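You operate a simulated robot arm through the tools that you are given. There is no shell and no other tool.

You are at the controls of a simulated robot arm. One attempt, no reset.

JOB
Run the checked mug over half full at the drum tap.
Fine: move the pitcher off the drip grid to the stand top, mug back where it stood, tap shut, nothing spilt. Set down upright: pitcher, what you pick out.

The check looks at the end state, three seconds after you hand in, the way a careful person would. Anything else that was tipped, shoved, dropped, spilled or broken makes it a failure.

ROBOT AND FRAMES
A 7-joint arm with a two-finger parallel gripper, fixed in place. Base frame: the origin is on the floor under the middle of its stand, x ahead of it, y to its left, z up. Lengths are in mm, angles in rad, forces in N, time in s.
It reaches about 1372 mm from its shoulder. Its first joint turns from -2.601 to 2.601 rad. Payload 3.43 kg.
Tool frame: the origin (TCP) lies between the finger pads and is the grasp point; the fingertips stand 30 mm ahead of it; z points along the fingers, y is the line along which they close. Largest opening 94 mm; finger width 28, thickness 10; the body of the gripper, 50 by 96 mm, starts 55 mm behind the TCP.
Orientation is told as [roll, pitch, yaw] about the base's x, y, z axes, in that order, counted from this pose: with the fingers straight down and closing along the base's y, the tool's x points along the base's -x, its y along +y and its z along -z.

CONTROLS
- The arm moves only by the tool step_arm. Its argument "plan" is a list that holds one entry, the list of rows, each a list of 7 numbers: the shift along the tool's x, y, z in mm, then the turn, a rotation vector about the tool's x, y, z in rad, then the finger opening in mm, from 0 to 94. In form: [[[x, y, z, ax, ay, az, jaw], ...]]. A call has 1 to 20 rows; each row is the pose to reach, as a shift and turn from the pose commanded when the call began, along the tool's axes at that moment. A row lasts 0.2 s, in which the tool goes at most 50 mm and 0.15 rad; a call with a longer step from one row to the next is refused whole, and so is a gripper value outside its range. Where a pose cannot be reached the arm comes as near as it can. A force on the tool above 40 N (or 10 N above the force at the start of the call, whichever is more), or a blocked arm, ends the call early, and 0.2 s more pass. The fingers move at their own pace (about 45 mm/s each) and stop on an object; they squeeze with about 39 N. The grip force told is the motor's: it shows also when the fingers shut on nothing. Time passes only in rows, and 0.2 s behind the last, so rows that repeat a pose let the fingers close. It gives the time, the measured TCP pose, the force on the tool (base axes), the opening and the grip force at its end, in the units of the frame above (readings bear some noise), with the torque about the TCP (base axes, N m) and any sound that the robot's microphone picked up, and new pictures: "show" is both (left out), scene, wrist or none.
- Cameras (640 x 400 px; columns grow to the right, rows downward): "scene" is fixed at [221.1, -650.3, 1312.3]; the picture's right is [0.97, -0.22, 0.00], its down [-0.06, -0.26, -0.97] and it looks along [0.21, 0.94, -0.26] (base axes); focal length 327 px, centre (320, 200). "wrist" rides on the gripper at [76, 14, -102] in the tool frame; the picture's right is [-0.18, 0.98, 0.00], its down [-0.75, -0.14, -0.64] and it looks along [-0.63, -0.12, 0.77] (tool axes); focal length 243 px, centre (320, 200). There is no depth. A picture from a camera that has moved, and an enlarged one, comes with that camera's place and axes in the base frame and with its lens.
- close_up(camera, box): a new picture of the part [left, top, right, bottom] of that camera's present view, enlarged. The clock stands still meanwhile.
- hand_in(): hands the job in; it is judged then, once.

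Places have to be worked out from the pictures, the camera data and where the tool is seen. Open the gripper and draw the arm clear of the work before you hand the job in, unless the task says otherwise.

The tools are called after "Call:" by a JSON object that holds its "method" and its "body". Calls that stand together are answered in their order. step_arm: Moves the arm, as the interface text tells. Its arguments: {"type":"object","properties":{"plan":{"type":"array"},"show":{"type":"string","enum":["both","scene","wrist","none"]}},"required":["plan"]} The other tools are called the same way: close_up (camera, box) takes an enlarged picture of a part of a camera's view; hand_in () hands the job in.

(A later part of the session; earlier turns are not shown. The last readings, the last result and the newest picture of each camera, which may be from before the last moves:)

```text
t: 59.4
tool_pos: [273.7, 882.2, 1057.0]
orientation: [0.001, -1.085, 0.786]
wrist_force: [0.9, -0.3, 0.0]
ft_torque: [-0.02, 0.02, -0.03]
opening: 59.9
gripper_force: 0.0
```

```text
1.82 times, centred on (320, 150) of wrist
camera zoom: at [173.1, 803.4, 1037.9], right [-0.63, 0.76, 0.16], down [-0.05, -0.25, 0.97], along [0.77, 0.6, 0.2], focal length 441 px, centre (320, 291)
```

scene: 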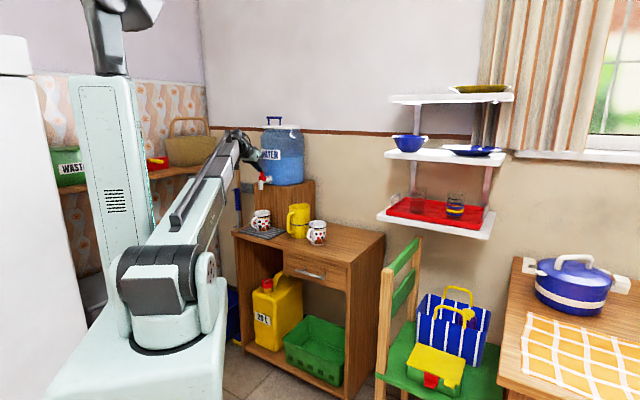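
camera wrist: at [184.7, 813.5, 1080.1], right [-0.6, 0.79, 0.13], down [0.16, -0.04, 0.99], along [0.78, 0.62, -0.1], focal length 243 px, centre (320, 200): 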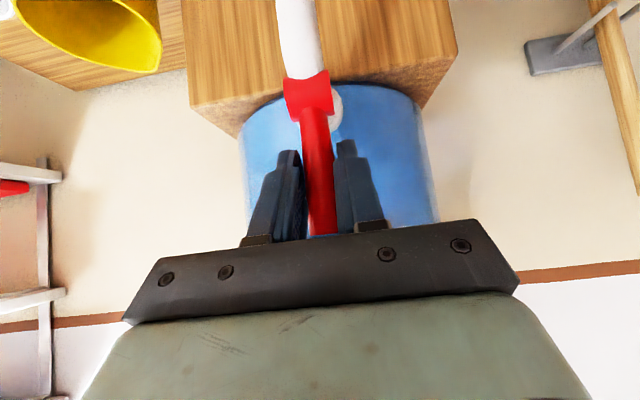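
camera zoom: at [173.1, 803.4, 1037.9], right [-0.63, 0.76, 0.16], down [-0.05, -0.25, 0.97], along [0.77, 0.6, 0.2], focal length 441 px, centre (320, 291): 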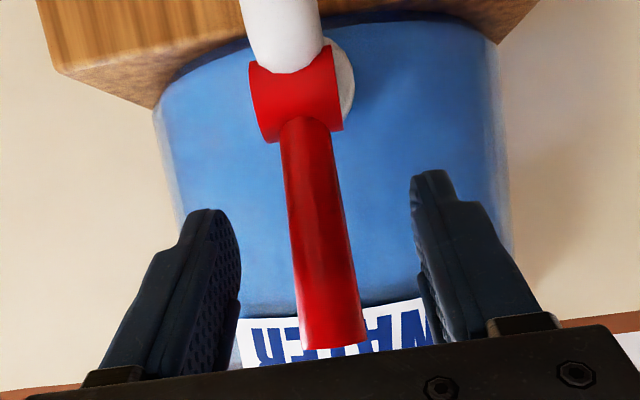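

The lever is upright again and no water runs, so it self-closes. I back off and look into the mug to calibrate the flow.

Call:
{"method": "step_arm", "body": {"plan": [[[0, 0, -20, 0, 0, 0, 60], [0, 0, -45, 0, 0, 0, 60], [0, 0, -72, 0, 0, 0, 60], [10, -3, -74, 0, 0.13, 0, 60], [20, -6, -75, 0, 0.26, 0, 60], [30, -9, -76, 0, 0.39, 0, 60], [38, -12, -76, 0, 0.5, 0, 60], [43.3, -14, -76.1, 0, 0.562, 0, 60], [43.3, -14, -76.1, 0, 0.562, 0, 60]]], "show": "wrist"}}

Call:
{"method": "close_up", "body": {"camera": "wrist", "box": [270, 0, 390, 100]}}

Call:
{"method": "close_up", "body": {"camera": "scene", "box": [240, 140, 300, 240]}}

```text
t: 61.4
tool_pos: [222.7, 812.1, 1054.5]
orientation: [0.0, -0.523, 0.785]
wrist_force: [0.1, 0.9, 0.5]
ft_torque: [-0.01, 0.04, 0.02]
opening: 60.0
gripper_force: 0.1
camera wrist: at [128.2, 739.1, 1105.9], right [-0.58, 0.81, 0.09], down [0.33, 0.14, 0.93], along [0.74, 0.57, -0.35], focal length 243 px, centre (320, 200)
```

wrist: 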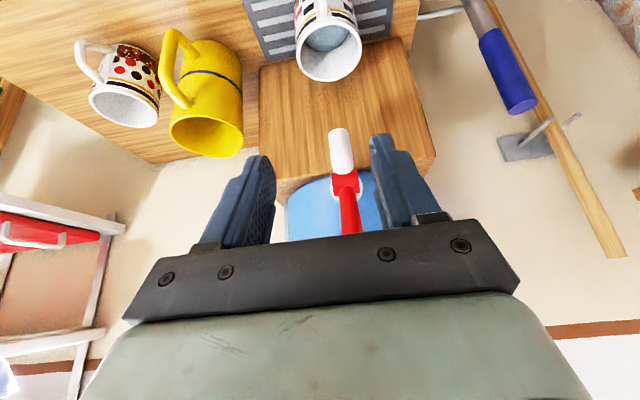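

```text
4.00 times, centred on (330, 50) of wrist
camera zoom: at [128.2, 739.1, 1105.9], right [-0.58, 0.81, 0.09], down [0.33, 0.14, 0.93], along [0.74, 0.57, -0.35], focal length 970 px, centre (280, 800)
```

zoom: 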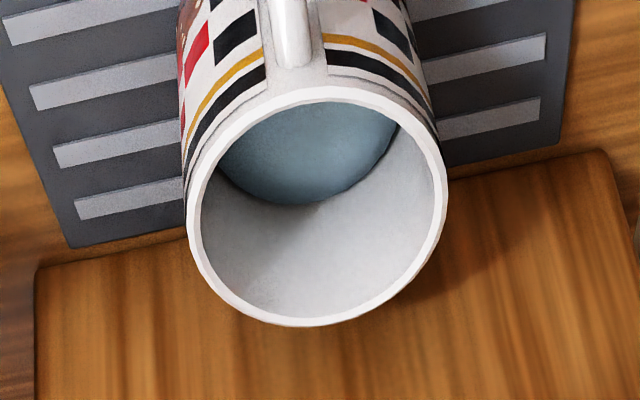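

```text
4.00 times, centred on (270, 190) of scene
camera zoom: at [221.1, -650.3, 1312.3], right [0.97, -0.22, 0.0], down [-0.06, -0.26, -0.97], along [0.21, 0.94, -0.26], focal length 1308 px, centre (520, 240)
```

zoom: 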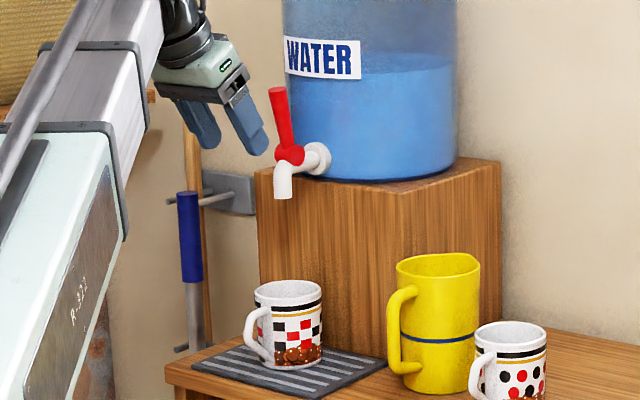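

The mug is about 40 % full now (surface z ≈ 788). But the lever is still leaning forward although no water runs, so I zoom in to judge its angle.

Call:
{"method": "close_up", "body": {"camera": "scene", "box": [252, 155, 282, 195]}}

Call:
{"method": "close_up", "body": {"camera": "wrist", "box": [270, 110, 410, 250]}}

```text
10.00 times, centred on (267, 175) of scene
camera zoom: at [221.1, -650.3, 1312.3], right [0.97, -0.22, 0.0], down [-0.06, -0.26, -0.97], along [0.21, 0.94, -0.26], focal length 3269 px, centre (850, 450)
```

zoom: 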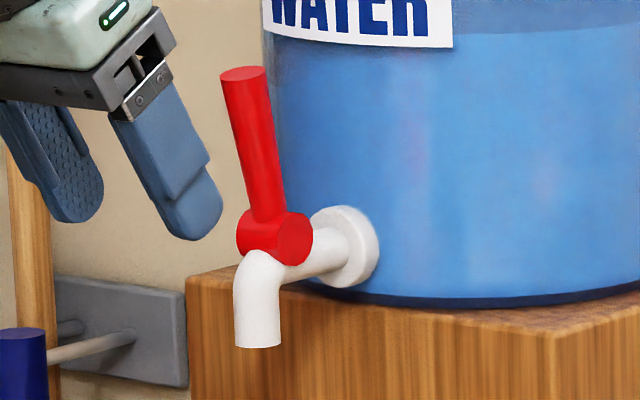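

```text
2.86 times, centred on (340, 180) of wrist
camera zoom: at [128.2, 739.1, 1105.9], right [-0.58, 0.81, 0.09], down [0.33, 0.14, 0.93], along [0.74, 0.57, -0.35], focal length 693 px, centre (263, 257)
```

zoom: 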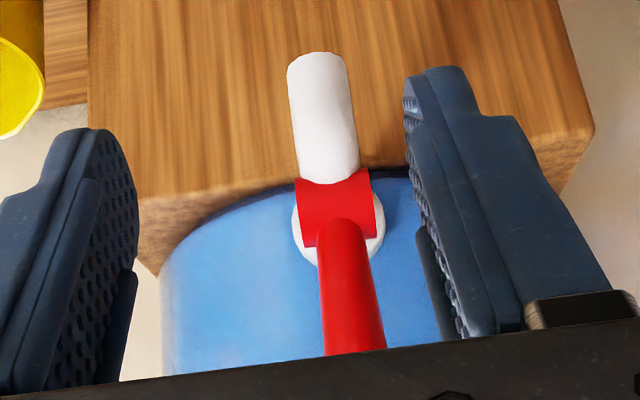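

The lever leans about 0.25 rad with no flow, so the valve only passes water beyond about 0.27 rad. I re-grip it at its present lean, with the lever more central between the pads.

Call:
{"method": "step_arm", "body": {"plan": [[[-9, 3, -4.6, 0, -0.1, 0, 60], [-18, 6, -9.2, 0, -0.2, 0, 60], [-27, 9, -13.8, 0, -0.3, 0, 60], [-36, 12, -18.4, 0, -0.4, 0, 60], [-43.8, 14, -22.8, 0, -0.512, 0, 60], [-53.6, 14, -5.4, 0, -0.512, 0, 60], [-63.4, 14, 12, 0, -0.512, 0, 60], [-73.2, 14, 29.5, 0, -0.512, 0, 60], [-83, 14, 46.9, 0, -0.512, 0, 60], [-83, 14, 46.9, 0, -0.512, 0, 60]]], "show": "wrist"}}

Call:
{"method": "close_up", "body": {"camera": "wrist", "box": [200, 40, 440, 260]}}

Call:
{"method": "close_up", "body": {"camera": "scene", "box": [240, 145, 300, 195]}}

```text
t: 63.6
tool_pos: [280.8, 888.4, 1054.5]
orientation: [-0.001, -1.034, 0.785]
wrist_force: [0.4, -0.7, 0.3]
ft_torque: [0.03, 0.01, -0.01]
opening: 60.0
gripper_force: 0.0
camera wrist: at [179.8, 809.1, 1041.6], right [-0.63, 0.76, 0.16], down [-0.02, -0.22, 0.98], along [0.78, 0.61, 0.15], focal length 243 px, centre (320, 200)
```

wrist: 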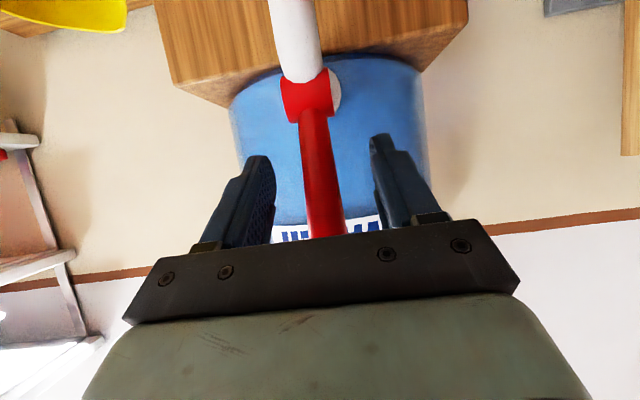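

```text
1.82 times, centred on (320, 150) of wrist
camera zoom: at [179.8, 809.1, 1041.6], right [-0.63, 0.76, 0.16], down [-0.02, -0.22, 0.98], along [0.78, 0.61, 0.15], focal length 441 px, centre (320, 291)
```

zoom: 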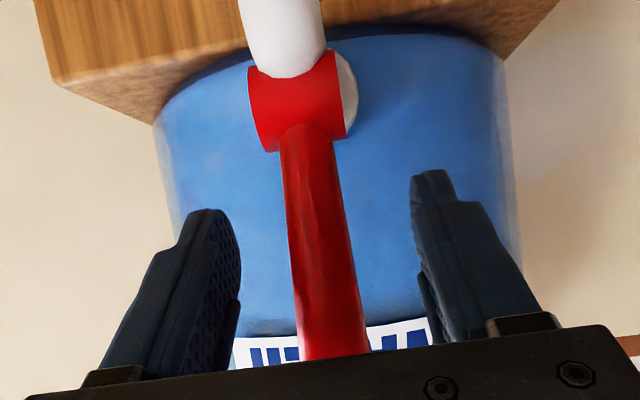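

```text
8.00 times, centred on (270, 170) of scene
camera zoom: at [221.1, -650.3, 1312.3], right [0.97, -0.22, 0.0], down [-0.06, -0.26, -0.97], along [0.21, 0.94, -0.26], focal length 2615 px, centre (720, 440)
```

zoom: 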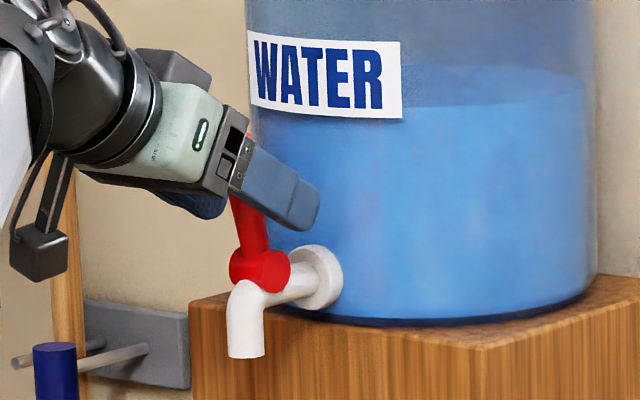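

The lever is nicely central. I close on it.

Call:
{"method": "step_arm", "body": {"plan": [[[0, 1, 0, 0, 0, 0, 50], [0, 1, 0, 0, 0, 0, 35], [0, 1, 0, 0, 0, 0, 20], [0, 1, 0, 0, 0, 0, 5], [0, 1, 0, 0, 0, 0, 5], [0, 1, 0, 0, 0, 0, 5]]], "show": "none"}}

Call:
{"method": "close_up", "body": {"camera": "scene", "box": [240, 145, 300, 235]}}

```text
t: 65.0
tool_pos: [279.2, 888.0, 1054.9]
orientation: [-0.003, -1.034, 0.785]
wrist_force: [10.5, -8.8, -1.0]
ft_torque: [0.08, 0.06, -0.09]
opening: 22.5
gripper_force: 45.4
```

```text
4.44 times, centred on (270, 190) of scene
camera zoom: at [221.1, -650.3, 1312.3], right [0.97, -0.22, 0.0], down [-0.06, -0.26, -0.97], along [0.21, 0.94, -0.26], focal length 1453 px, centre (542, 244)
```

zoom: 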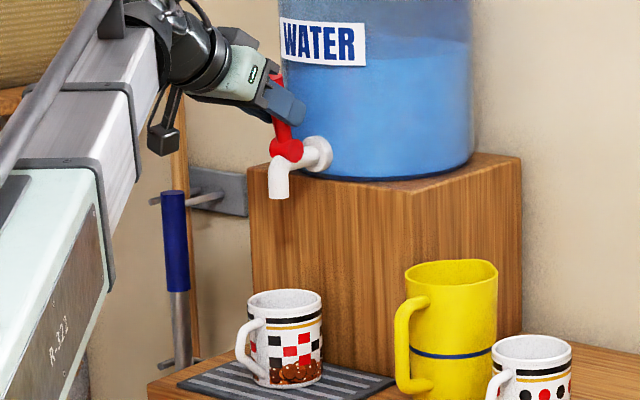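

Held again. I ease the lever 0.08 rad further forward and check for flow.

Call:
{"method": "step_arm", "body": {"plan": [[[3.3, -0.8, -2.5, 0, -0.08, 0, 5]]], "show": "none"}}

Call:
{"method": "close_up", "body": {"camera": "scene", "box": [240, 145, 300, 235]}}

```text
t: 65.4
tool_pos: [277.0, 885.6, 1053.6]
orientation: [0.003, -1.116, 0.784]
wrist_force: [4.8, -10.0, -2.3]
ft_torque: [-0.07, 0.28, -0.01]
opening: 22.3
gripper_force: 45.0
```

```text
4.44 times, centred on (270, 190) of scene
camera zoom: at [221.1, -650.3, 1312.3], right [0.97, -0.22, 0.0], down [-0.06, -0.26, -0.97], along [0.21, 0.94, -0.26], focal length 1453 px, centre (542, 244)
```

zoom: 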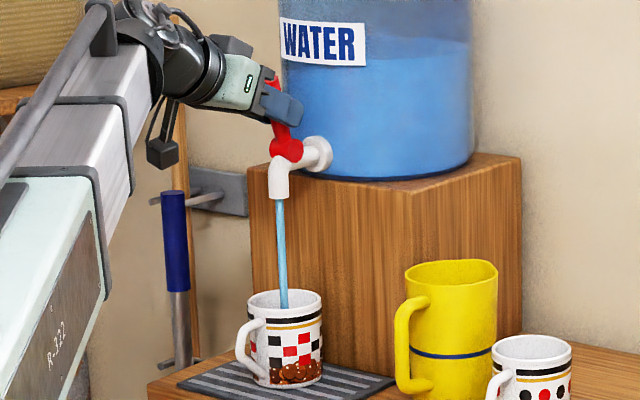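

Water runs at the same rate. I hold for 2 s and then swing the lever fully upright in the same call.

Call:
{"method": "step_arm", "body": {"plan": [[[0, 0, 0, 0, 0, 0, 5], [0, 0, 0, 0, 0, 0, 5], [0, 0, 0, 0, 0, 0, 5], [0, 0, 0, 0, 0, 0, 5], [0, 0, 0, 0, 0, 0, 5], [0, 0, 0, 0, 0, 0, 5], [0, 0, 0, 0, 0, 0, 5], [0, 0, 0, 0, 0, 0, 5], [0, 0, 0, 0, 0, 0, 5], [-4.1, 0, 3.9, 0, 0.11, 0, 5], [-7.8, 0, 8.3, 0, 0.22, 0, 5], [-11, 0, 13, 0, 0.33, 0, 5], [-11.5, 0, 13.9, 0, 0.345, 0, 5], [-11.5, 0, 13.9, 0, 0.345, 0, 5]]], "show": "none"}}

Call:
{"method": "close_up", "body": {"camera": "scene", "box": [240, 145, 300, 235]}}

Call:
{"method": "close_up", "body": {"camera": "scene", "box": [248, 200, 278, 235]}}

```text
t: 68.4
tool_pos: [287.5, 896.3, 1058.3]
orientation: [-0.002, -0.77, 0.787]
wrist_force: [2.1, -22.5, -1.6]
ft_torque: [0.85, -0.74, -0.14]
opening: 22.4
gripper_force: 45.3
```

```text
4.44 times, centred on (270, 190) of scene
camera zoom: at [221.1, -650.3, 1312.3], right [0.97, -0.22, 0.0], down [-0.06, -0.26, -0.97], along [0.21, 0.94, -0.26], focal length 1453 px, centre (542, 244)
```

zoom: 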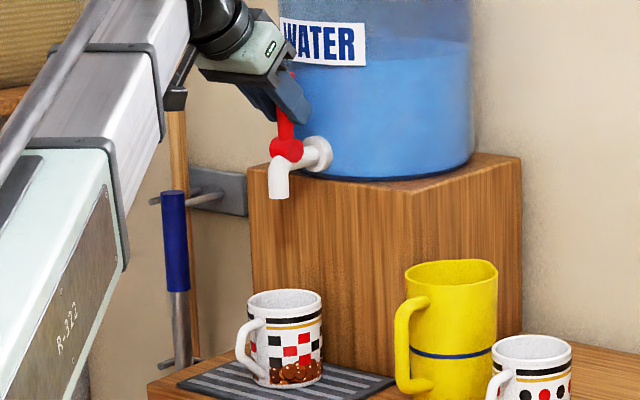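

```text
11.43 times, centred on (263, 218) of scene
camera zoom: at [221.1, -650.3, 1312.3], right [0.97, -0.22, 0.0], down [-0.06, -0.26, -0.97], along [0.21, 0.94, -0.26], focal length 3736 px, centre (971, 0)
```

zoom: 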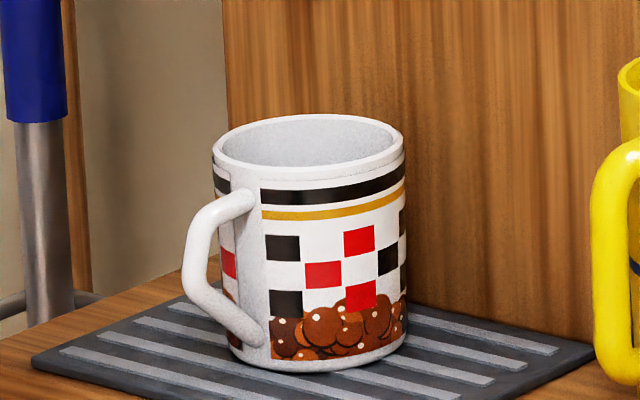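

Shut again, no drip. I release the lever, retreat and look into the mug once more.

Call:
{"method": "step_arm", "body": {"plan": [[[0, 0, 0, 0, 0, 0, 30], [0, 0, 0, 0, 0, 0, 45], [0, 0, 0, 0, 0, 0, 60], [0, 0, -20, 0, 0, 0, 60], [0, 0, -50, 0, 0, 0, 60], [0, 0, -82, 0, 0, 0, 60], [16, -3, -80, 0, 0.05, 0, 60], [34, -6, -77, 0, 0.11, 0, 60], [52, -10, -74, 0, 0.17, 0, 60], [68, -13.7, -72, 0, 0.22, 0, 60], [78.3, -13.7, -70.6, 0, 0.247, 0, 60], [78.3, -13.7, -70.6, 0, 0.247, 0, 60]]], "show": "wrist"}}

Call:
{"method": "close_up", "body": {"camera": "wrist", "box": [270, 0, 390, 100]}}

Call:
{"method": "close_up", "body": {"camera": "scene", "box": [252, 155, 282, 195]}}

```text
t: 71.0
tool_pos: [223.8, 818.1, 1053.8]
orientation: [0.0, -0.523, 0.786]
wrist_force: [-0.1, 0.0, -0.3]
ft_torque: [0.04, -0.01, -0.02]
opening: 59.9
gripper_force: 0.2
camera wrist: at [130.5, 743.9, 1104.8], right [-0.58, 0.81, 0.09], down [0.33, 0.14, 0.93], along [0.74, 0.57, -0.35], focal length 243 px, centre (320, 200)
```

wrist: 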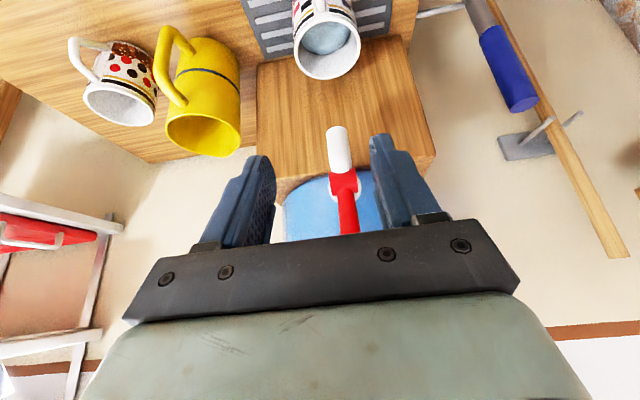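

```text
4.00 times, centred on (330, 50) of wrist
camera zoom: at [130.5, 743.9, 1104.8], right [-0.58, 0.81, 0.09], down [0.33, 0.14, 0.93], along [0.74, 0.57, -0.35], focal length 970 px, centre (280, 800)
```

zoom: 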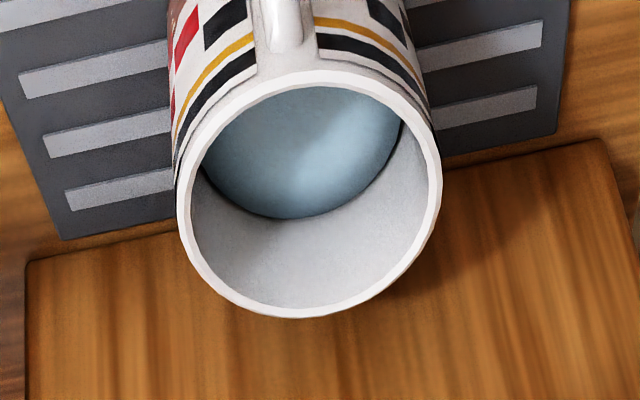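

```text
10.00 times, centred on (267, 175) of scene
camera zoom: at [221.1, -650.3, 1312.3], right [0.97, -0.22, 0.0], down [-0.06, -0.26, -0.97], along [0.21, 0.94, -0.26], focal length 3269 px, centre (850, 450)
```

zoom: 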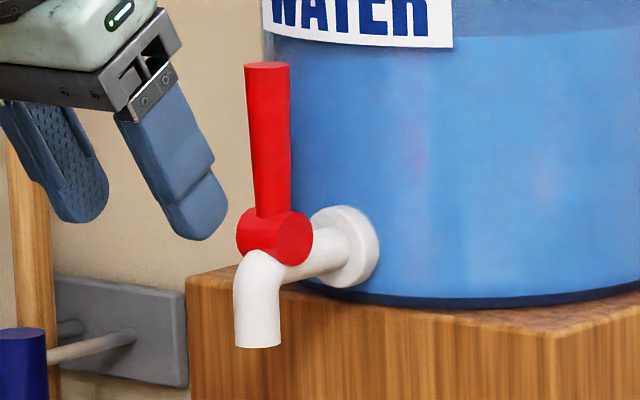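

The lever is upright exactly as at the start. The mug is now about 55 % full (surface z ≈ 800); for a clear margin I want about 70 %, roughly 2.7 s more, so I return to the lever.

Call:
{"method": "step_arm", "body": {"plan": [[[-15, 2.7, -5.7, 0, -0.05, 0, 60], [-30, 5.4, -11.4, 0, -0.1, 0, 60], [-45, 8.1, -17, 0, -0.15, 0, 60], [-60, 10.8, -23, 0, -0.2, 0, 60], [-73.6, 13, -28.3, 0, -0.247, 0, 60], [-78.5, 13, -9, 0, -0.247, 0, 60], [-83.4, 13, 10.4, 0, -0.247, 0, 60], [-88.3, 13, 29.8, 0, -0.247, 0, 60], [-93, 13, 48.3, 0, -0.247, 0, 60], [-93, 13, 48.3, 0, -0.247, 0, 60], [-93, 13, 48.3, 0, -0.247, 0, 45], [-93, 13, 48.3, 0, -0.247, 0, 30], [-93, 13, 48.3, 0, -0.247, 0, 15], [-93, 13, 48.3, 0, -0.247, 0, 5], [-93, 13, 48.3, 0, -0.247, 0, 5], [-93, 13, 48.3, 0, -0.247, 0, 5]]], "show": "wrist"}}

Call:
{"method": "close_up", "body": {"camera": "scene", "box": [240, 145, 300, 235]}}

```text
t: 74.4
tool_pos: [290.6, 899.3, 1059.3]
orientation: [0.0, -0.771, 0.785]
wrist_force: [1.7, -1.3, -1.1]
ft_torque: [0.07, 0.01, 0.0]
opening: 22.8
gripper_force: 45.2
camera wrist: at [190.9, 820.3, 1080.3], right [-0.6, 0.79, 0.13], down [0.17, -0.03, 0.99], along [0.78, 0.61, -0.11], focal length 243 px, centre (320, 200)
```

wrist: 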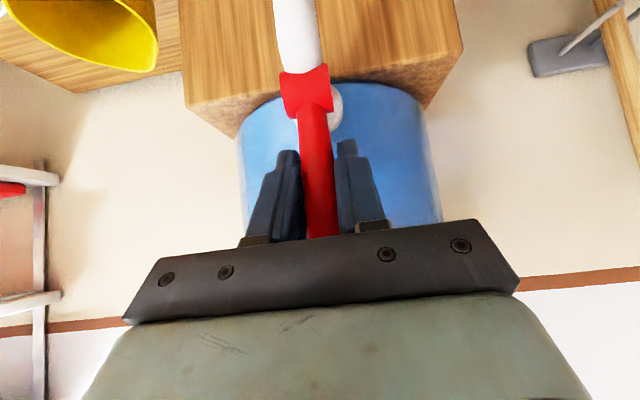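

```text
4.44 times, centred on (270, 190) of scene
camera zoom: at [221.1, -650.3, 1312.3], right [0.97, -0.22, 0.0], down [-0.06, -0.26, -0.97], along [0.21, 0.94, -0.26], focal length 1453 px, centre (542, 244)
```

zoom: 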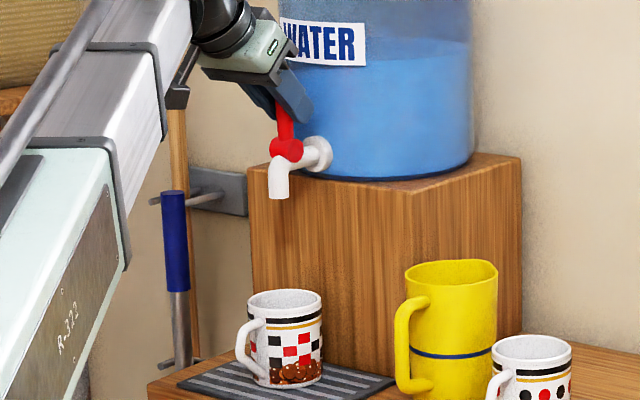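

Well centred, with almost no load. I swing the lever forward to 0.34 rad and check the flow.

Call:
{"method": "step_arm", "body": {"plan": [[[4.5, 0, -3.7, 0, -0.11, 0, 5], [9.4, 0, -6.9, 0, -0.22, 0, 5], [15.1, 0, -9.8, 0, -0.34, 0, 5]]], "show": "none"}}

Call:
{"method": "close_up", "body": {"camera": "scene", "box": [240, 145, 300, 235]}}

```text
t: 75.2
tool_pos: [279.2, 887.1, 1056.5]
orientation: [-0.002, -1.112, 0.786]
wrist_force: [11.9, 5.8, -8.1]
ft_torque: [0.36, -0.37, 0.06]
opening: 22.7
gripper_force: 44.9
```

```text
4.44 times, centred on (270, 190) of scene
camera zoom: at [221.1, -650.3, 1312.3], right [0.97, -0.22, 0.0], down [-0.06, -0.26, -0.97], along [0.21, 0.94, -0.26], focal length 1453 px, centre (542, 244)
```

zoom: 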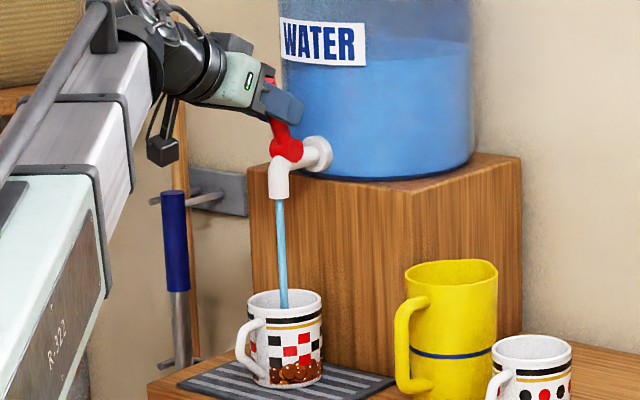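

Same stream. I hold 2.0 s more and then return the lever upright.

Call:
{"method": "step_arm", "body": {"plan": [[[0, 0, 0, 0, 0, 0, 5], [0, 0, 0, 0, 0, 0, 5], [0, 0, 0, 0, 0, 0, 5], [0, 0, 0, 0, 0, 0, 5], [0, 0, 0, 0, 0, 0, 5], [0, 0, 0, 0, 0, 0, 5], [0, 0, 0, 0, 0, 0, 5], [0, 0, 0, 0, 0, 0, 5], [0, 0, 0, 0, 0, 0, 5], [0, 0, 0, 0, 0, 0, 5], [-4, 0, 4.3, 0, 0.11, 0, 5], [-7.5, 0, 9.1, 0, 0.22, 0, 5], [-10.7, 0, 14.6, 0, 0.34, 0, 5], [-11.1, 0, 15.3, 0, 0.355, 0, 5], [-11.1, 0, 15.3, 0, 0.355, 0, 5]]], "show": "none"}}

Call:
{"method": "close_up", "body": {"camera": "scene", "box": [240, 145, 300, 235]}}

Call:
{"method": "close_up", "body": {"camera": "scene", "box": [248, 200, 278, 235]}}

```text
t: 78.4
tool_pos: [290.3, 898.4, 1060.5]
orientation: [-0.004, -0.754, 0.785]
wrist_force: [19.4, -0.1, -0.9]
ft_torque: [0.68, -0.45, -0.05]
opening: 22.5
gripper_force: 45.2
```

```text
4.44 times, centred on (270, 190) of scene
camera zoom: at [221.1, -650.3, 1312.3], right [0.97, -0.22, 0.0], down [-0.06, -0.26, -0.97], along [0.21, 0.94, -0.26], focal length 1453 px, centre (542, 244)
```

zoom: 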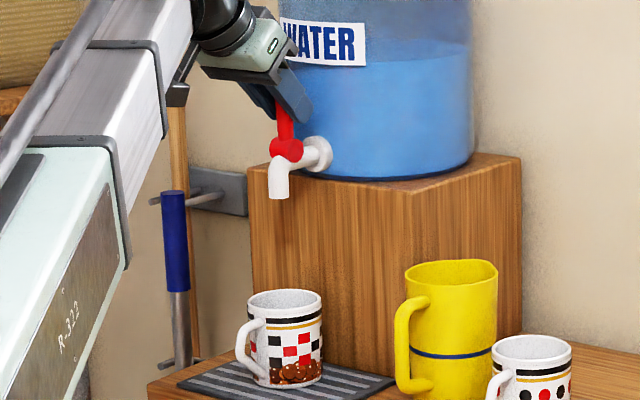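

```text
11.43 times, centred on (263, 218) of scene
camera zoom: at [221.1, -650.3, 1312.3], right [0.97, -0.22, 0.0], down [-0.06, -0.26, -0.97], along [0.21, 0.94, -0.26], focal length 3736 px, centre (971, 0)
```

zoom: 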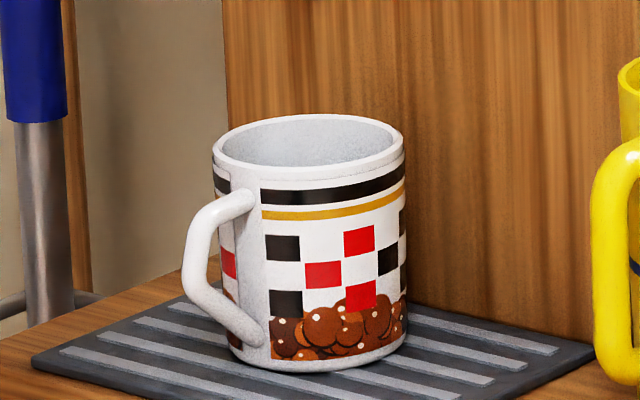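

Shut again. I release, retreat and inspect the level.

Call:
{"method": "step_arm", "body": {"plan": [[[0, 0, 0, 0, 0, 0, 30], [0, 0, 0, 0, 0, 0, 45], [0, 0, 0, 0, 0, 0, 60], [0, 0, -20, 0, 0, 0, 60], [0, 0, -50, 0, 0, 0, 60], [0, 0, -82, 0, 0, 0, 60], [16, -3, -80, 0, 0.05, 0, 60], [34, -6, -77, 0, 0.1, 0, 60], [52, -10, -74, 0, 0.15, 0, 60], [70, -13.2, -72, 0, 0.2, 0, 60], [83.4, -13.2, -70, 0, 0.231, 0, 60], [83.4, -13.2, -70, 0, 0.231, 0, 60]]], "show": "wrist"}}

Call:
{"method": "close_up", "body": {"camera": "wrist", "box": [270, 0, 390, 100]}}

Call:
{"method": "close_up", "body": {"camera": "scene", "box": [252, 155, 282, 195]}}

```text
t: 81.0
tool_pos: [220.3, 812.4, 1050.3]
orientation: [-0.001, -0.525, 0.785]
wrist_force: [0.4, 0.0, 0.0]
ft_torque: [-0.01, 0.0, 0.0]
opening: 60.1
gripper_force: 0.2
camera wrist: at [125.5, 740.4, 1101.5], right [-0.58, 0.81, 0.09], down [0.33, 0.13, 0.93], along [0.74, 0.57, -0.35], focal length 243 px, centre (320, 200)
```

wrist: 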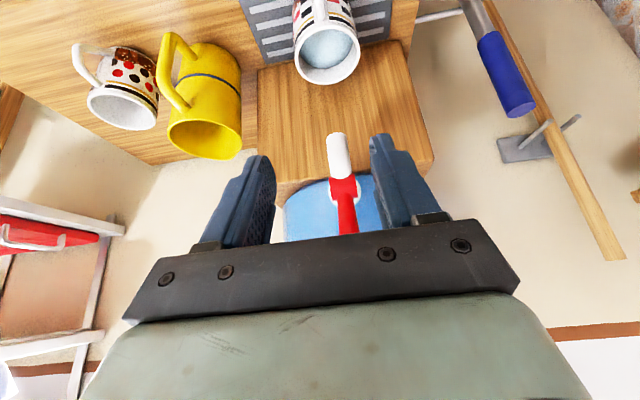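

```text
4.00 times, centred on (330, 50) of wrist
camera zoom: at [125.5, 740.4, 1101.5], right [-0.58, 0.81, 0.09], down [0.33, 0.13, 0.93], along [0.74, 0.57, -0.35], focal length 970 px, centre (280, 800)
```

zoom: 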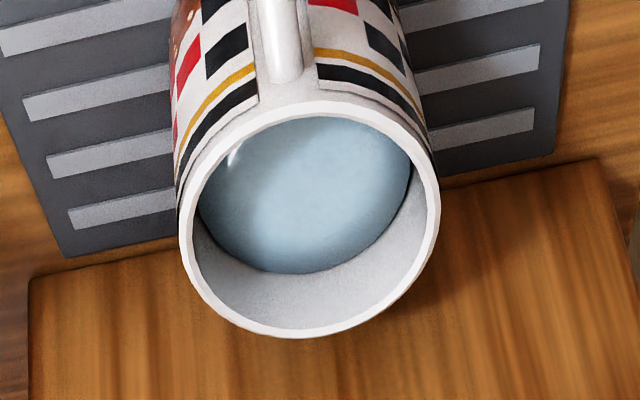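

```text
10.00 times, centred on (267, 175) of scene
camera zoom: at [221.1, -650.3, 1312.3], right [0.97, -0.22, 0.0], down [-0.06, -0.26, -0.97], along [0.21, 0.94, -0.26], focal length 3269 px, centre (850, 450)
```

zoom: 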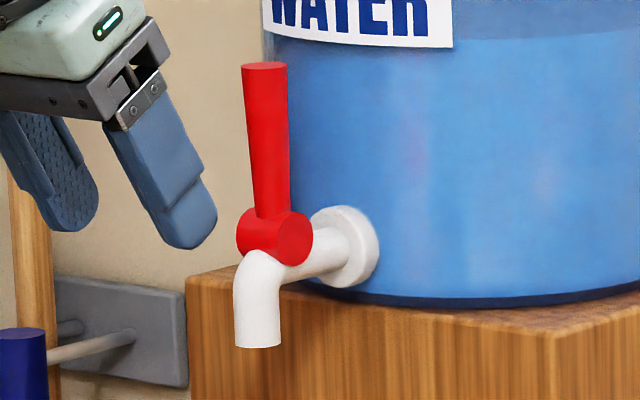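

The water now stands at about z 814, roughly 70 % full with 25 mm freeboard. I compare the lever's angle with the very first picture using the same crop.

Call:
{"method": "close_up", "body": {"camera": "scene", "box": [256, 160, 288, 192]}}

Call:
{"method": "close_up", "body": {"camera": "scene", "box": [225, 190, 325, 250]}}

```text
12.50 times, centred on (272, 176) of scene
camera zoom: at [221.1, -650.3, 1312.3], right [0.97, -0.22, 0.0], down [-0.06, -0.26, -0.97], along [0.21, 0.94, -0.26], focal length 4086 px, centre (920, 500)
```

zoom: 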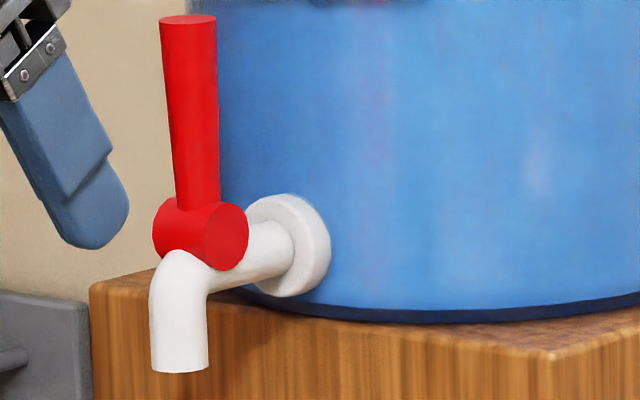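

```text
6.40 times, centred on (275, 220) of scene
camera zoom: at [221.1, -650.3, 1312.3], right [0.97, -0.22, 0.0], down [-0.06, -0.26, -0.97], along [0.21, 0.94, -0.26], focal length 2092 px, centre (608, 72)
```

zoom: 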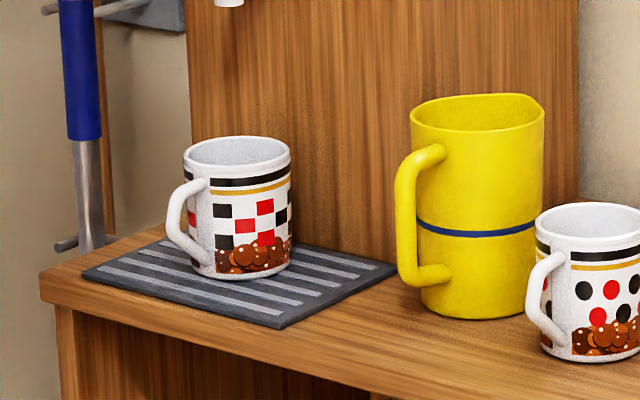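

The lever stands within about 1.5° of its first position; to be sure it is fully shut I will nudge its top back with closed fingers. First I bring the closed fingertips just in front of the lever top.

Call:
{"method": "step_arm", "body": {"plan": [[[-13, 4, -9, 0, 0, 0, 30], [-26, 8, -18, 0, 0, 0, 0], [-39.2, 11.6, -27.8, 0, 0, 0, 0], [-51, 11.6, -21, 0, 0, 0, 0], [-63, 11.6, -14, 0, 0, 0, 0], [-75.5, 11.6, -6.7, 0, 0, 0, 0], [-75.5, 11.6, -6.7, 0, 0, 0, 0]]], "show": "wrist"}}

Call:
{"method": "close_up", "body": {"camera": "scene", "box": [240, 140, 300, 200]}}

```text
t: 82.6
tool_pos: [255.5, 867.0, 1097.1]
orientation: [0.0, -0.524, 0.786]
wrist_force: [-0.7, 1.3, -0.8]
ft_torque: [0.0, 0.01, -0.01]
opening: 0.0
gripper_force: 33.1
camera wrist: at [162.4, 794.2, 1147.4], right [-0.58, 0.81, 0.09], down [0.33, 0.13, 0.93], along [0.74, 0.57, -0.35], focal length 243 px, centre (320, 200)
```

wrist: 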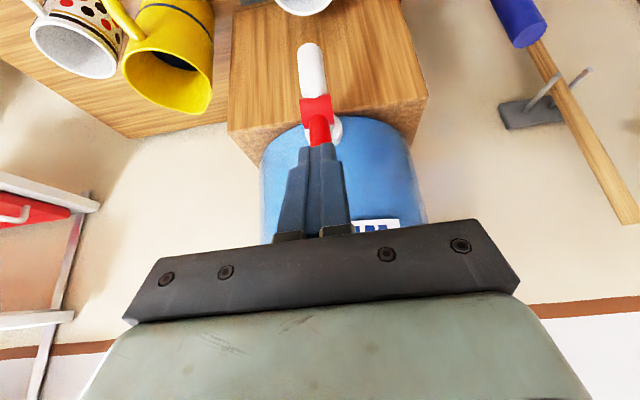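

```text
6.67 times, centred on (270, 170) of scene
camera zoom: at [221.1, -650.3, 1312.3], right [0.97, -0.22, 0.0], down [-0.06, -0.26, -0.97], along [0.21, 0.94, -0.26], focal length 2179 px, centre (653, 400)
```

zoom: 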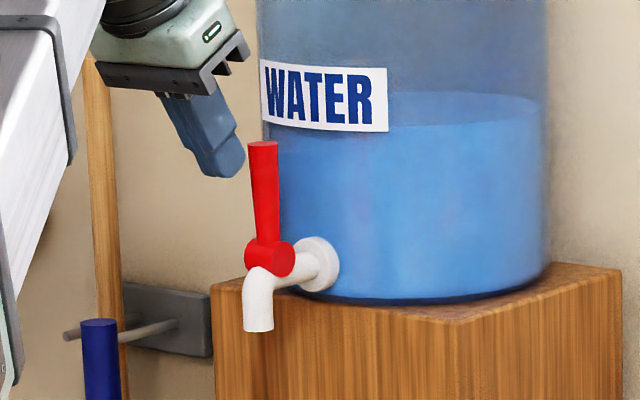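

The fingertips are about 9 mm before the lever top. I push forward slowly up to 12 mm.

Call:
{"method": "step_arm", "body": {"plan": [[[-4.3, 0, 2.5, 0, 0, 0, 0], [-6.9, 0, 4, 0, 0, 0, 0], [-8.2, 0, 4.8, 0, 0, 0, 0], [-9.5, 0, 5.5, 0, 0, 0, 0], [-10.4, 0, 6, 0, 0, 0, 0], [-10.4, 0, 6, 0, 0, 0, 0]]], "show": "none"}}

Call:
{"method": "close_up", "body": {"camera": "scene", "box": [256, 160, 288, 192]}}

```text
t: 84.0
tool_pos: [265.2, 873.9, 1095.5]
orientation: [0.0, -0.523, 0.785]
wrist_force: [0.3, -0.2, 0.7]
ft_torque: [-0.02, 0.02, -0.04]
opening: 0.2
gripper_force: 32.8
```

```text
12.50 times, centred on (272, 176) of scene
camera zoom: at [221.1, -650.3, 1312.3], right [0.97, -0.22, 0.0], down [-0.06, -0.26, -0.97], along [0.21, 0.94, -0.26], focal length 4086 px, centre (920, 500)
```

zoom: 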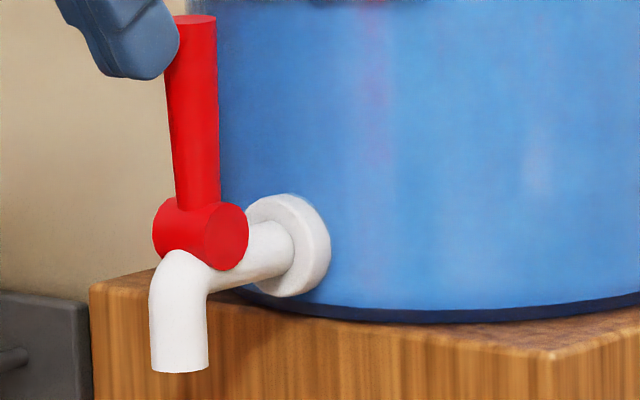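

No contact force yet; I continue 5 mm more in 1 mm steps.

Call:
{"method": "step_arm", "body": {"plan": [[[-0.9, 0, 0.5, 0, 0, 0, 0], [-1.7, 0, 1, 0, 0, 0, 0], [-2.6, 0, 1.5, 0, 0, 0, 0], [-3.5, 0, 2, 0, 0, 0, 0], [-4.3, 0, 2.5, 0, 0, 0, 0], [-4.3, 0, 2.5, 0, 0, 0, 0]]], "show": "none"}}

Call:
{"method": "close_up", "body": {"camera": "scene", "box": [256, 160, 288, 192]}}

```text
t: 85.4
tool_pos: [268.3, 875.0, 1097.0]
orientation: [0.0, -0.524, 0.785]
wrist_force: [-8.9, -6.2, 3.3]
ft_torque: [-0.03, 0.09, 0.06]
opening: 0.0
gripper_force: 33.2
```

```text
12.50 times, centred on (272, 176) of scene
camera zoom: at [221.1, -650.3, 1312.3], right [0.97, -0.22, 0.0], down [-0.06, -0.26, -0.97], along [0.21, 0.94, -0.26], focal length 4086 px, centre (920, 500)
```

zoom: 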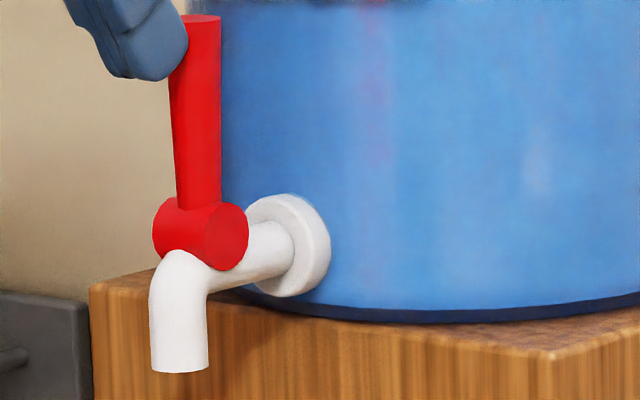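

The lever is pressed fully upright against its stop (10 N). I back away, come down in front of the stand and prepare to grasp the mug again.

Call:
{"method": "step_arm", "body": {"plan": [[[15, 0, -9, 0, 0, 0, 0], [42, 0, -24, 0, 0, 0, 0], [70, 0, -40, 0, 0, 0, 0], [93.5, 0, -54, 0, 0, 0, 0], [111, 0, -23, 0, -0.05, 0, 30], [129, 0, 7.5, 0, -0.1, 0, 60], [147, 1, 38, 0, -0.15, 0, 94], [164, 2, 69, 0, -0.2, 0, 94], [182, 3.2, 99.3, 0, -0.262, 0, 94], [170, 3.2, 119, 0, -0.262, 0, 94], [158.3, 3.2, 138.8, 0, -0.262, 0, 94], [158.3, 3.2, 138.8, 0, -0.262, 0, 94]]], "show": "both"}}

Call:
{"method": "close_up", "body": {"camera": "scene", "box": [225, 145, 325, 250]}}

Call:
{"method": "close_up", "body": {"camera": "wrist", "box": [180, 40, 460, 240]}}

Call:
{"method": "close_up", "body": {"camera": "scene", "box": [256, 160, 288, 192]}}

```text
t: 88.0
tool_pos: [219.1, 831.2, 897.0]
orientation: [0.0, -0.789, 0.785]
wrist_force: [0.2, -0.6, -0.2]
ft_torque: [-0.02, -0.05, 0.02]
opening: 93.8
gripper_force: 0.0
camera wrist: at [119.0, 752.4, 915.6], right [-0.6, 0.79, 0.13], down [0.15, -0.04, 0.99], along [0.78, 0.62, -0.09], focal length 243 px, centre (320, 200)
```

scene: 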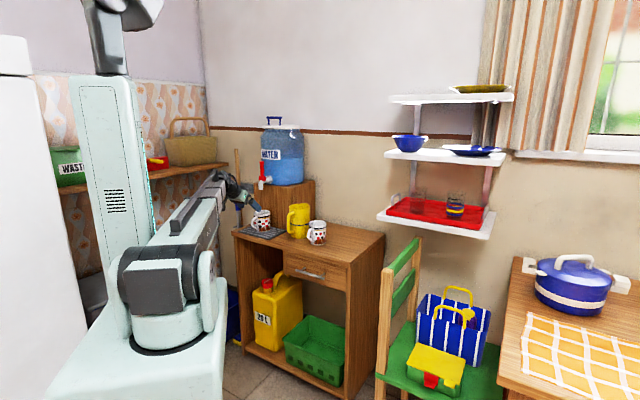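
wrist: 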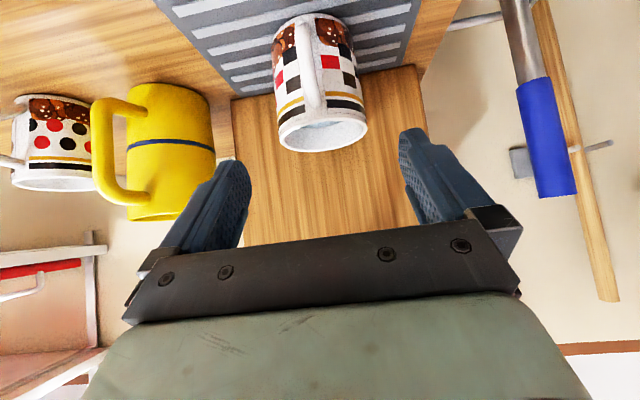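

```text
3.81 times, centred on (275, 198) of scene
camera zoom: at [221.1, -650.3, 1312.3], right [0.97, -0.22, 0.0], down [-0.06, -0.26, -0.97], along [0.21, 0.94, -0.26], focal length 1245 px, centre (491, 210)
```

zoom: 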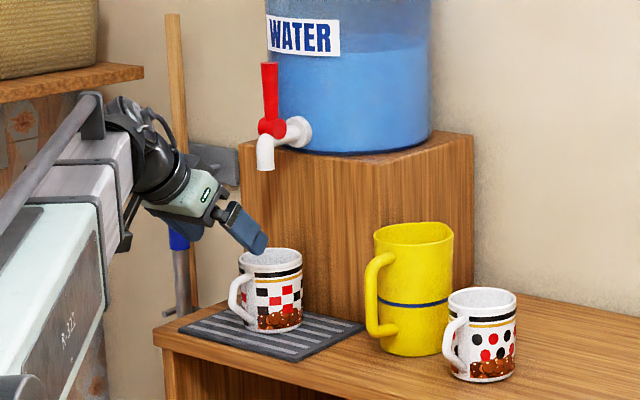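

```text
2.00 times, centred on (320, 140) of wrist
camera zoom: at [119.0, 752.4, 915.6], right [-0.6, 0.79, 0.13], down [0.15, -0.04, 0.99], along [0.78, 0.62, -0.09], focal length 485 px, centre (320, 320)
```

zoom: 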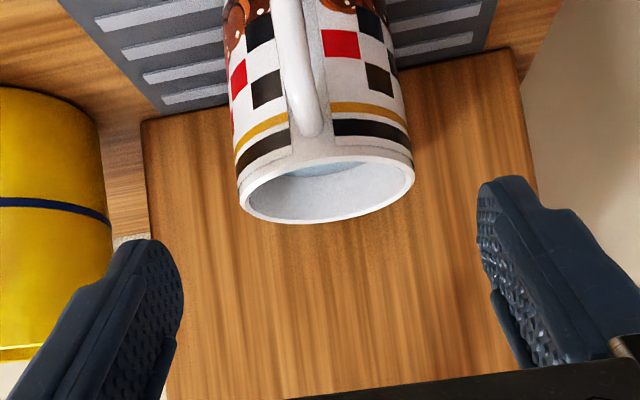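

```text
12.50 times, centred on (272, 176) of scene
camera zoom: at [221.1, -650.3, 1312.3], right [0.97, -0.22, 0.0], down [-0.06, -0.26, -0.97], along [0.21, 0.94, -0.26], focal length 4086 px, centre (920, 500)
```

zoom: 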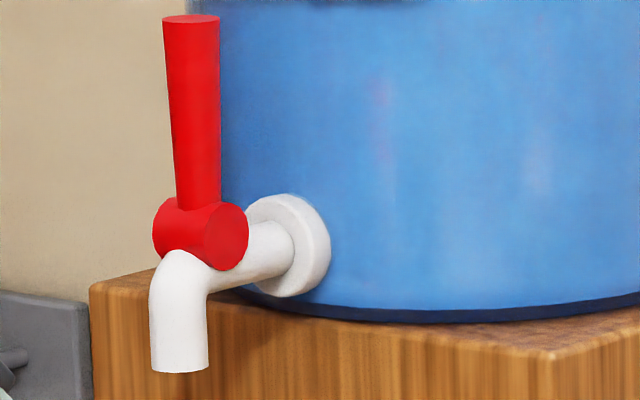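

Lever matches its first picture exactly. The mug is centred between the fingers; I slide in around it again.

Call:
{"method": "step_arm", "body": {"plan": [[[0.2, -0.3, 20, 0, 0, 0, 94], [0.4, -0.6, 42, 0, 0, 0, 94], [0.6, -0.7, 62, 0, 0, 0, 94], [0.8, -0.7, 80, 0, 0, 0, 94], [1, -0.7, 95, 0, 0, 0, 94], [1, -0.7, 107, 0, 0, 0, 94], [1, -0.7, 107, 0, 0, 0, 94]]], "show": "wrist"}}

Call:
{"method": "close_up", "body": {"camera": "wrist", "box": [180, 60, 460, 260]}}

Call:
{"method": "close_up", "body": {"camera": "scene", "box": [240, 190, 290, 240]}}

```text
t: 89.6
tool_pos: [272.3, 884.1, 820.1]
orientation: [0.001, -0.788, 0.786]
wrist_force: [0.4, 0.0, -0.8]
ft_torque: [0.0, 0.0, 0.02]
opening: 93.9
gripper_force: 0.1
camera wrist: at [171.7, 805.6, 839.4], right [-0.6, 0.79, 0.13], down [0.15, -0.04, 0.99], along [0.78, 0.62, -0.09], focal length 243 px, centre (320, 200)
```

wrist: 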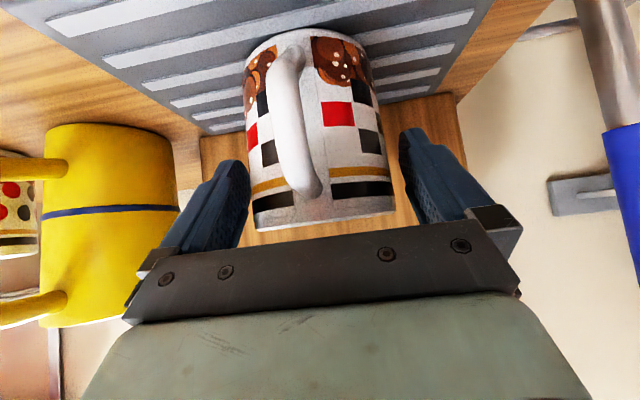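

```text
2.00 times, centred on (320, 160) of wrist
camera zoom: at [171.7, 805.6, 839.4], right [-0.6, 0.79, 0.13], down [0.15, -0.04, 0.99], along [0.78, 0.62, -0.09], focal length 485 px, centre (320, 280)
```

zoom: 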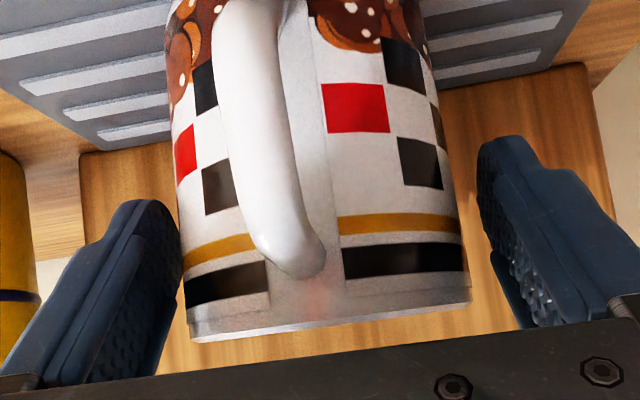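

```text
8.00 times, centred on (265, 215) of scene
camera zoom: at [221.1, -650.3, 1312.3], right [0.97, -0.22, 0.0], down [-0.06, -0.26, -0.97], along [0.21, 0.94, -0.26], focal length 2615 px, centre (760, 80)
```

zoom: 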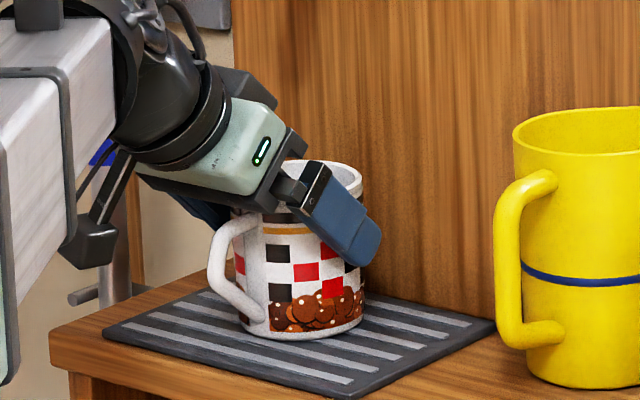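

The mug sits about 1 mm toward the left finger; I correct and close gently.

Call:
{"method": "step_arm", "body": {"plan": [[[0, -1.2, 0, 0, 0, 0, 94], [0, -1.2, 0, 0, 0, 0, 90], [0, -1.2, 0, 0, 0, 0, 86], [0, -1.2, 0, 0, 0, 0, 82], [0, -1.2, 0, 0, 0, 0, 76], [0, -1.2, 0, 0, 0, 0, 60], [0, -1.2, 0, 0, 0, 0, 60], [0, -1.2, 0, 0, 0, 0, 60]]], "show": "wrist"}}

Call:
{"method": "close_up", "body": {"camera": "wrist", "box": [180, 60, 460, 260]}}

```text
t: 91.4
tool_pos: [273.3, 882.8, 821.0]
orientation: [0.0, -0.788, 0.785]
wrist_force: [-1.0, 2.2, -0.2]
ft_torque: [0.08, 0.03, 0.04]
opening: 82.1
gripper_force: 38.4
camera wrist: at [172.7, 804.5, 839.5], right [-0.6, 0.79, 0.13], down [0.15, -0.04, 0.99], along [0.78, 0.62, -0.09], focal length 243 px, centre (320, 200)
```

wrist: 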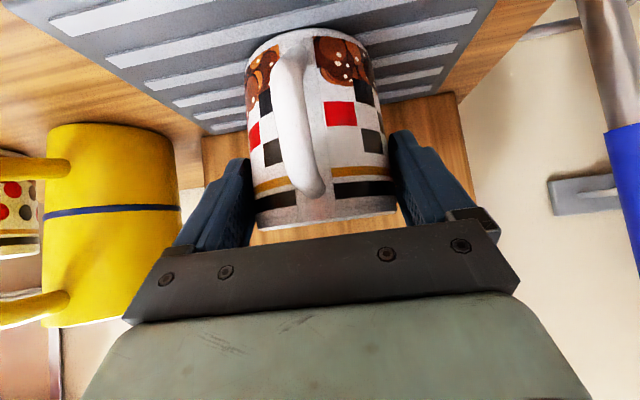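

```text
2.00 times, centred on (320, 160) of wrist
camera zoom: at [172.7, 804.5, 839.5], right [-0.6, 0.79, 0.13], down [0.15, -0.04, 0.99], along [0.78, 0.62, -0.09], focal length 485 px, centre (320, 280)
```

zoom: 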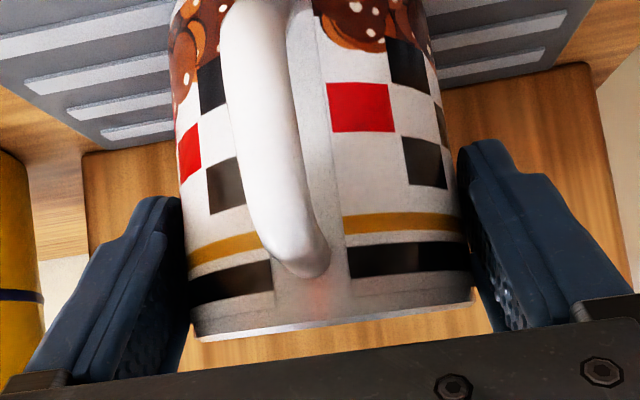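

Good grip at 82 mm. I lift 15 mm slowly and check weight and level.

Call:
{"method": "step_arm", "body": {"plan": [[[-1, 0, -1, 0, 0, 0, 60], [-2.5, 0, -2.5, 0, 0, 0, 60], [-4.5, 0, -4.5, 0, 0, 0, 60], [-7, 0, -7, 0, 0, 0, 60], [-9, 0, -9, 0, 0, 0, 60], [-10.6, 0, -10.6, 0, 0, 0, 60], [-10.6, 0, -10.6, 0, 0, 0, 60]]], "show": "none"}}

Call:
{"method": "close_up", "body": {"camera": "scene", "box": [240, 190, 290, 240]}}

Call:
{"method": "close_up", "body": {"camera": "wrist", "box": [180, 60, 460, 260]}}

```text
t: 93.0
tool_pos: [274.4, 881.6, 833.9]
orientation: [0.0, -0.788, 0.784]
wrist_force: [0.1, 0.1, -4.9]
ft_torque: [-0.03, 0.02, -0.01]
opening: 82.2
gripper_force: 39.0
```

```text
8.00 times, centred on (265, 215) of scene
camera zoom: at [221.1, -650.3, 1312.3], right [0.97, -0.22, 0.0], down [-0.06, -0.26, -0.97], along [0.21, 0.94, -0.26], focal length 2615 px, centre (760, 80)
```

zoom: 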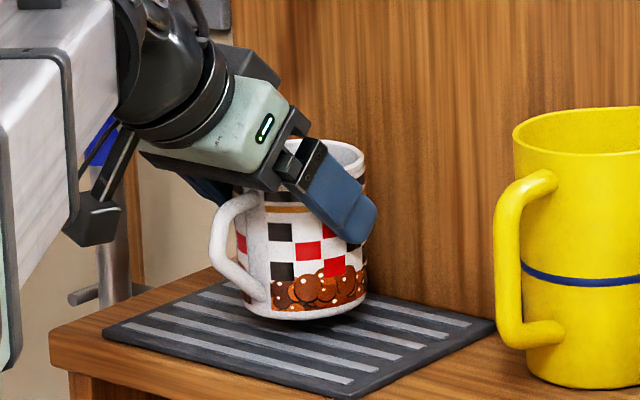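

```text
2.00 times, centred on (320, 160) of wrist
camera zoom: at [174.0, 803.6, 853.1], right [-0.6, 0.79, 0.13], down [0.15, -0.04, 0.99], along [0.78, 0.62, -0.1], focal length 485 px, centre (320, 280)
```

zoom: 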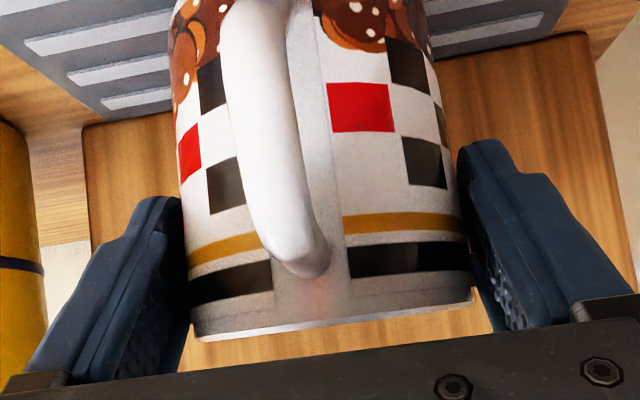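

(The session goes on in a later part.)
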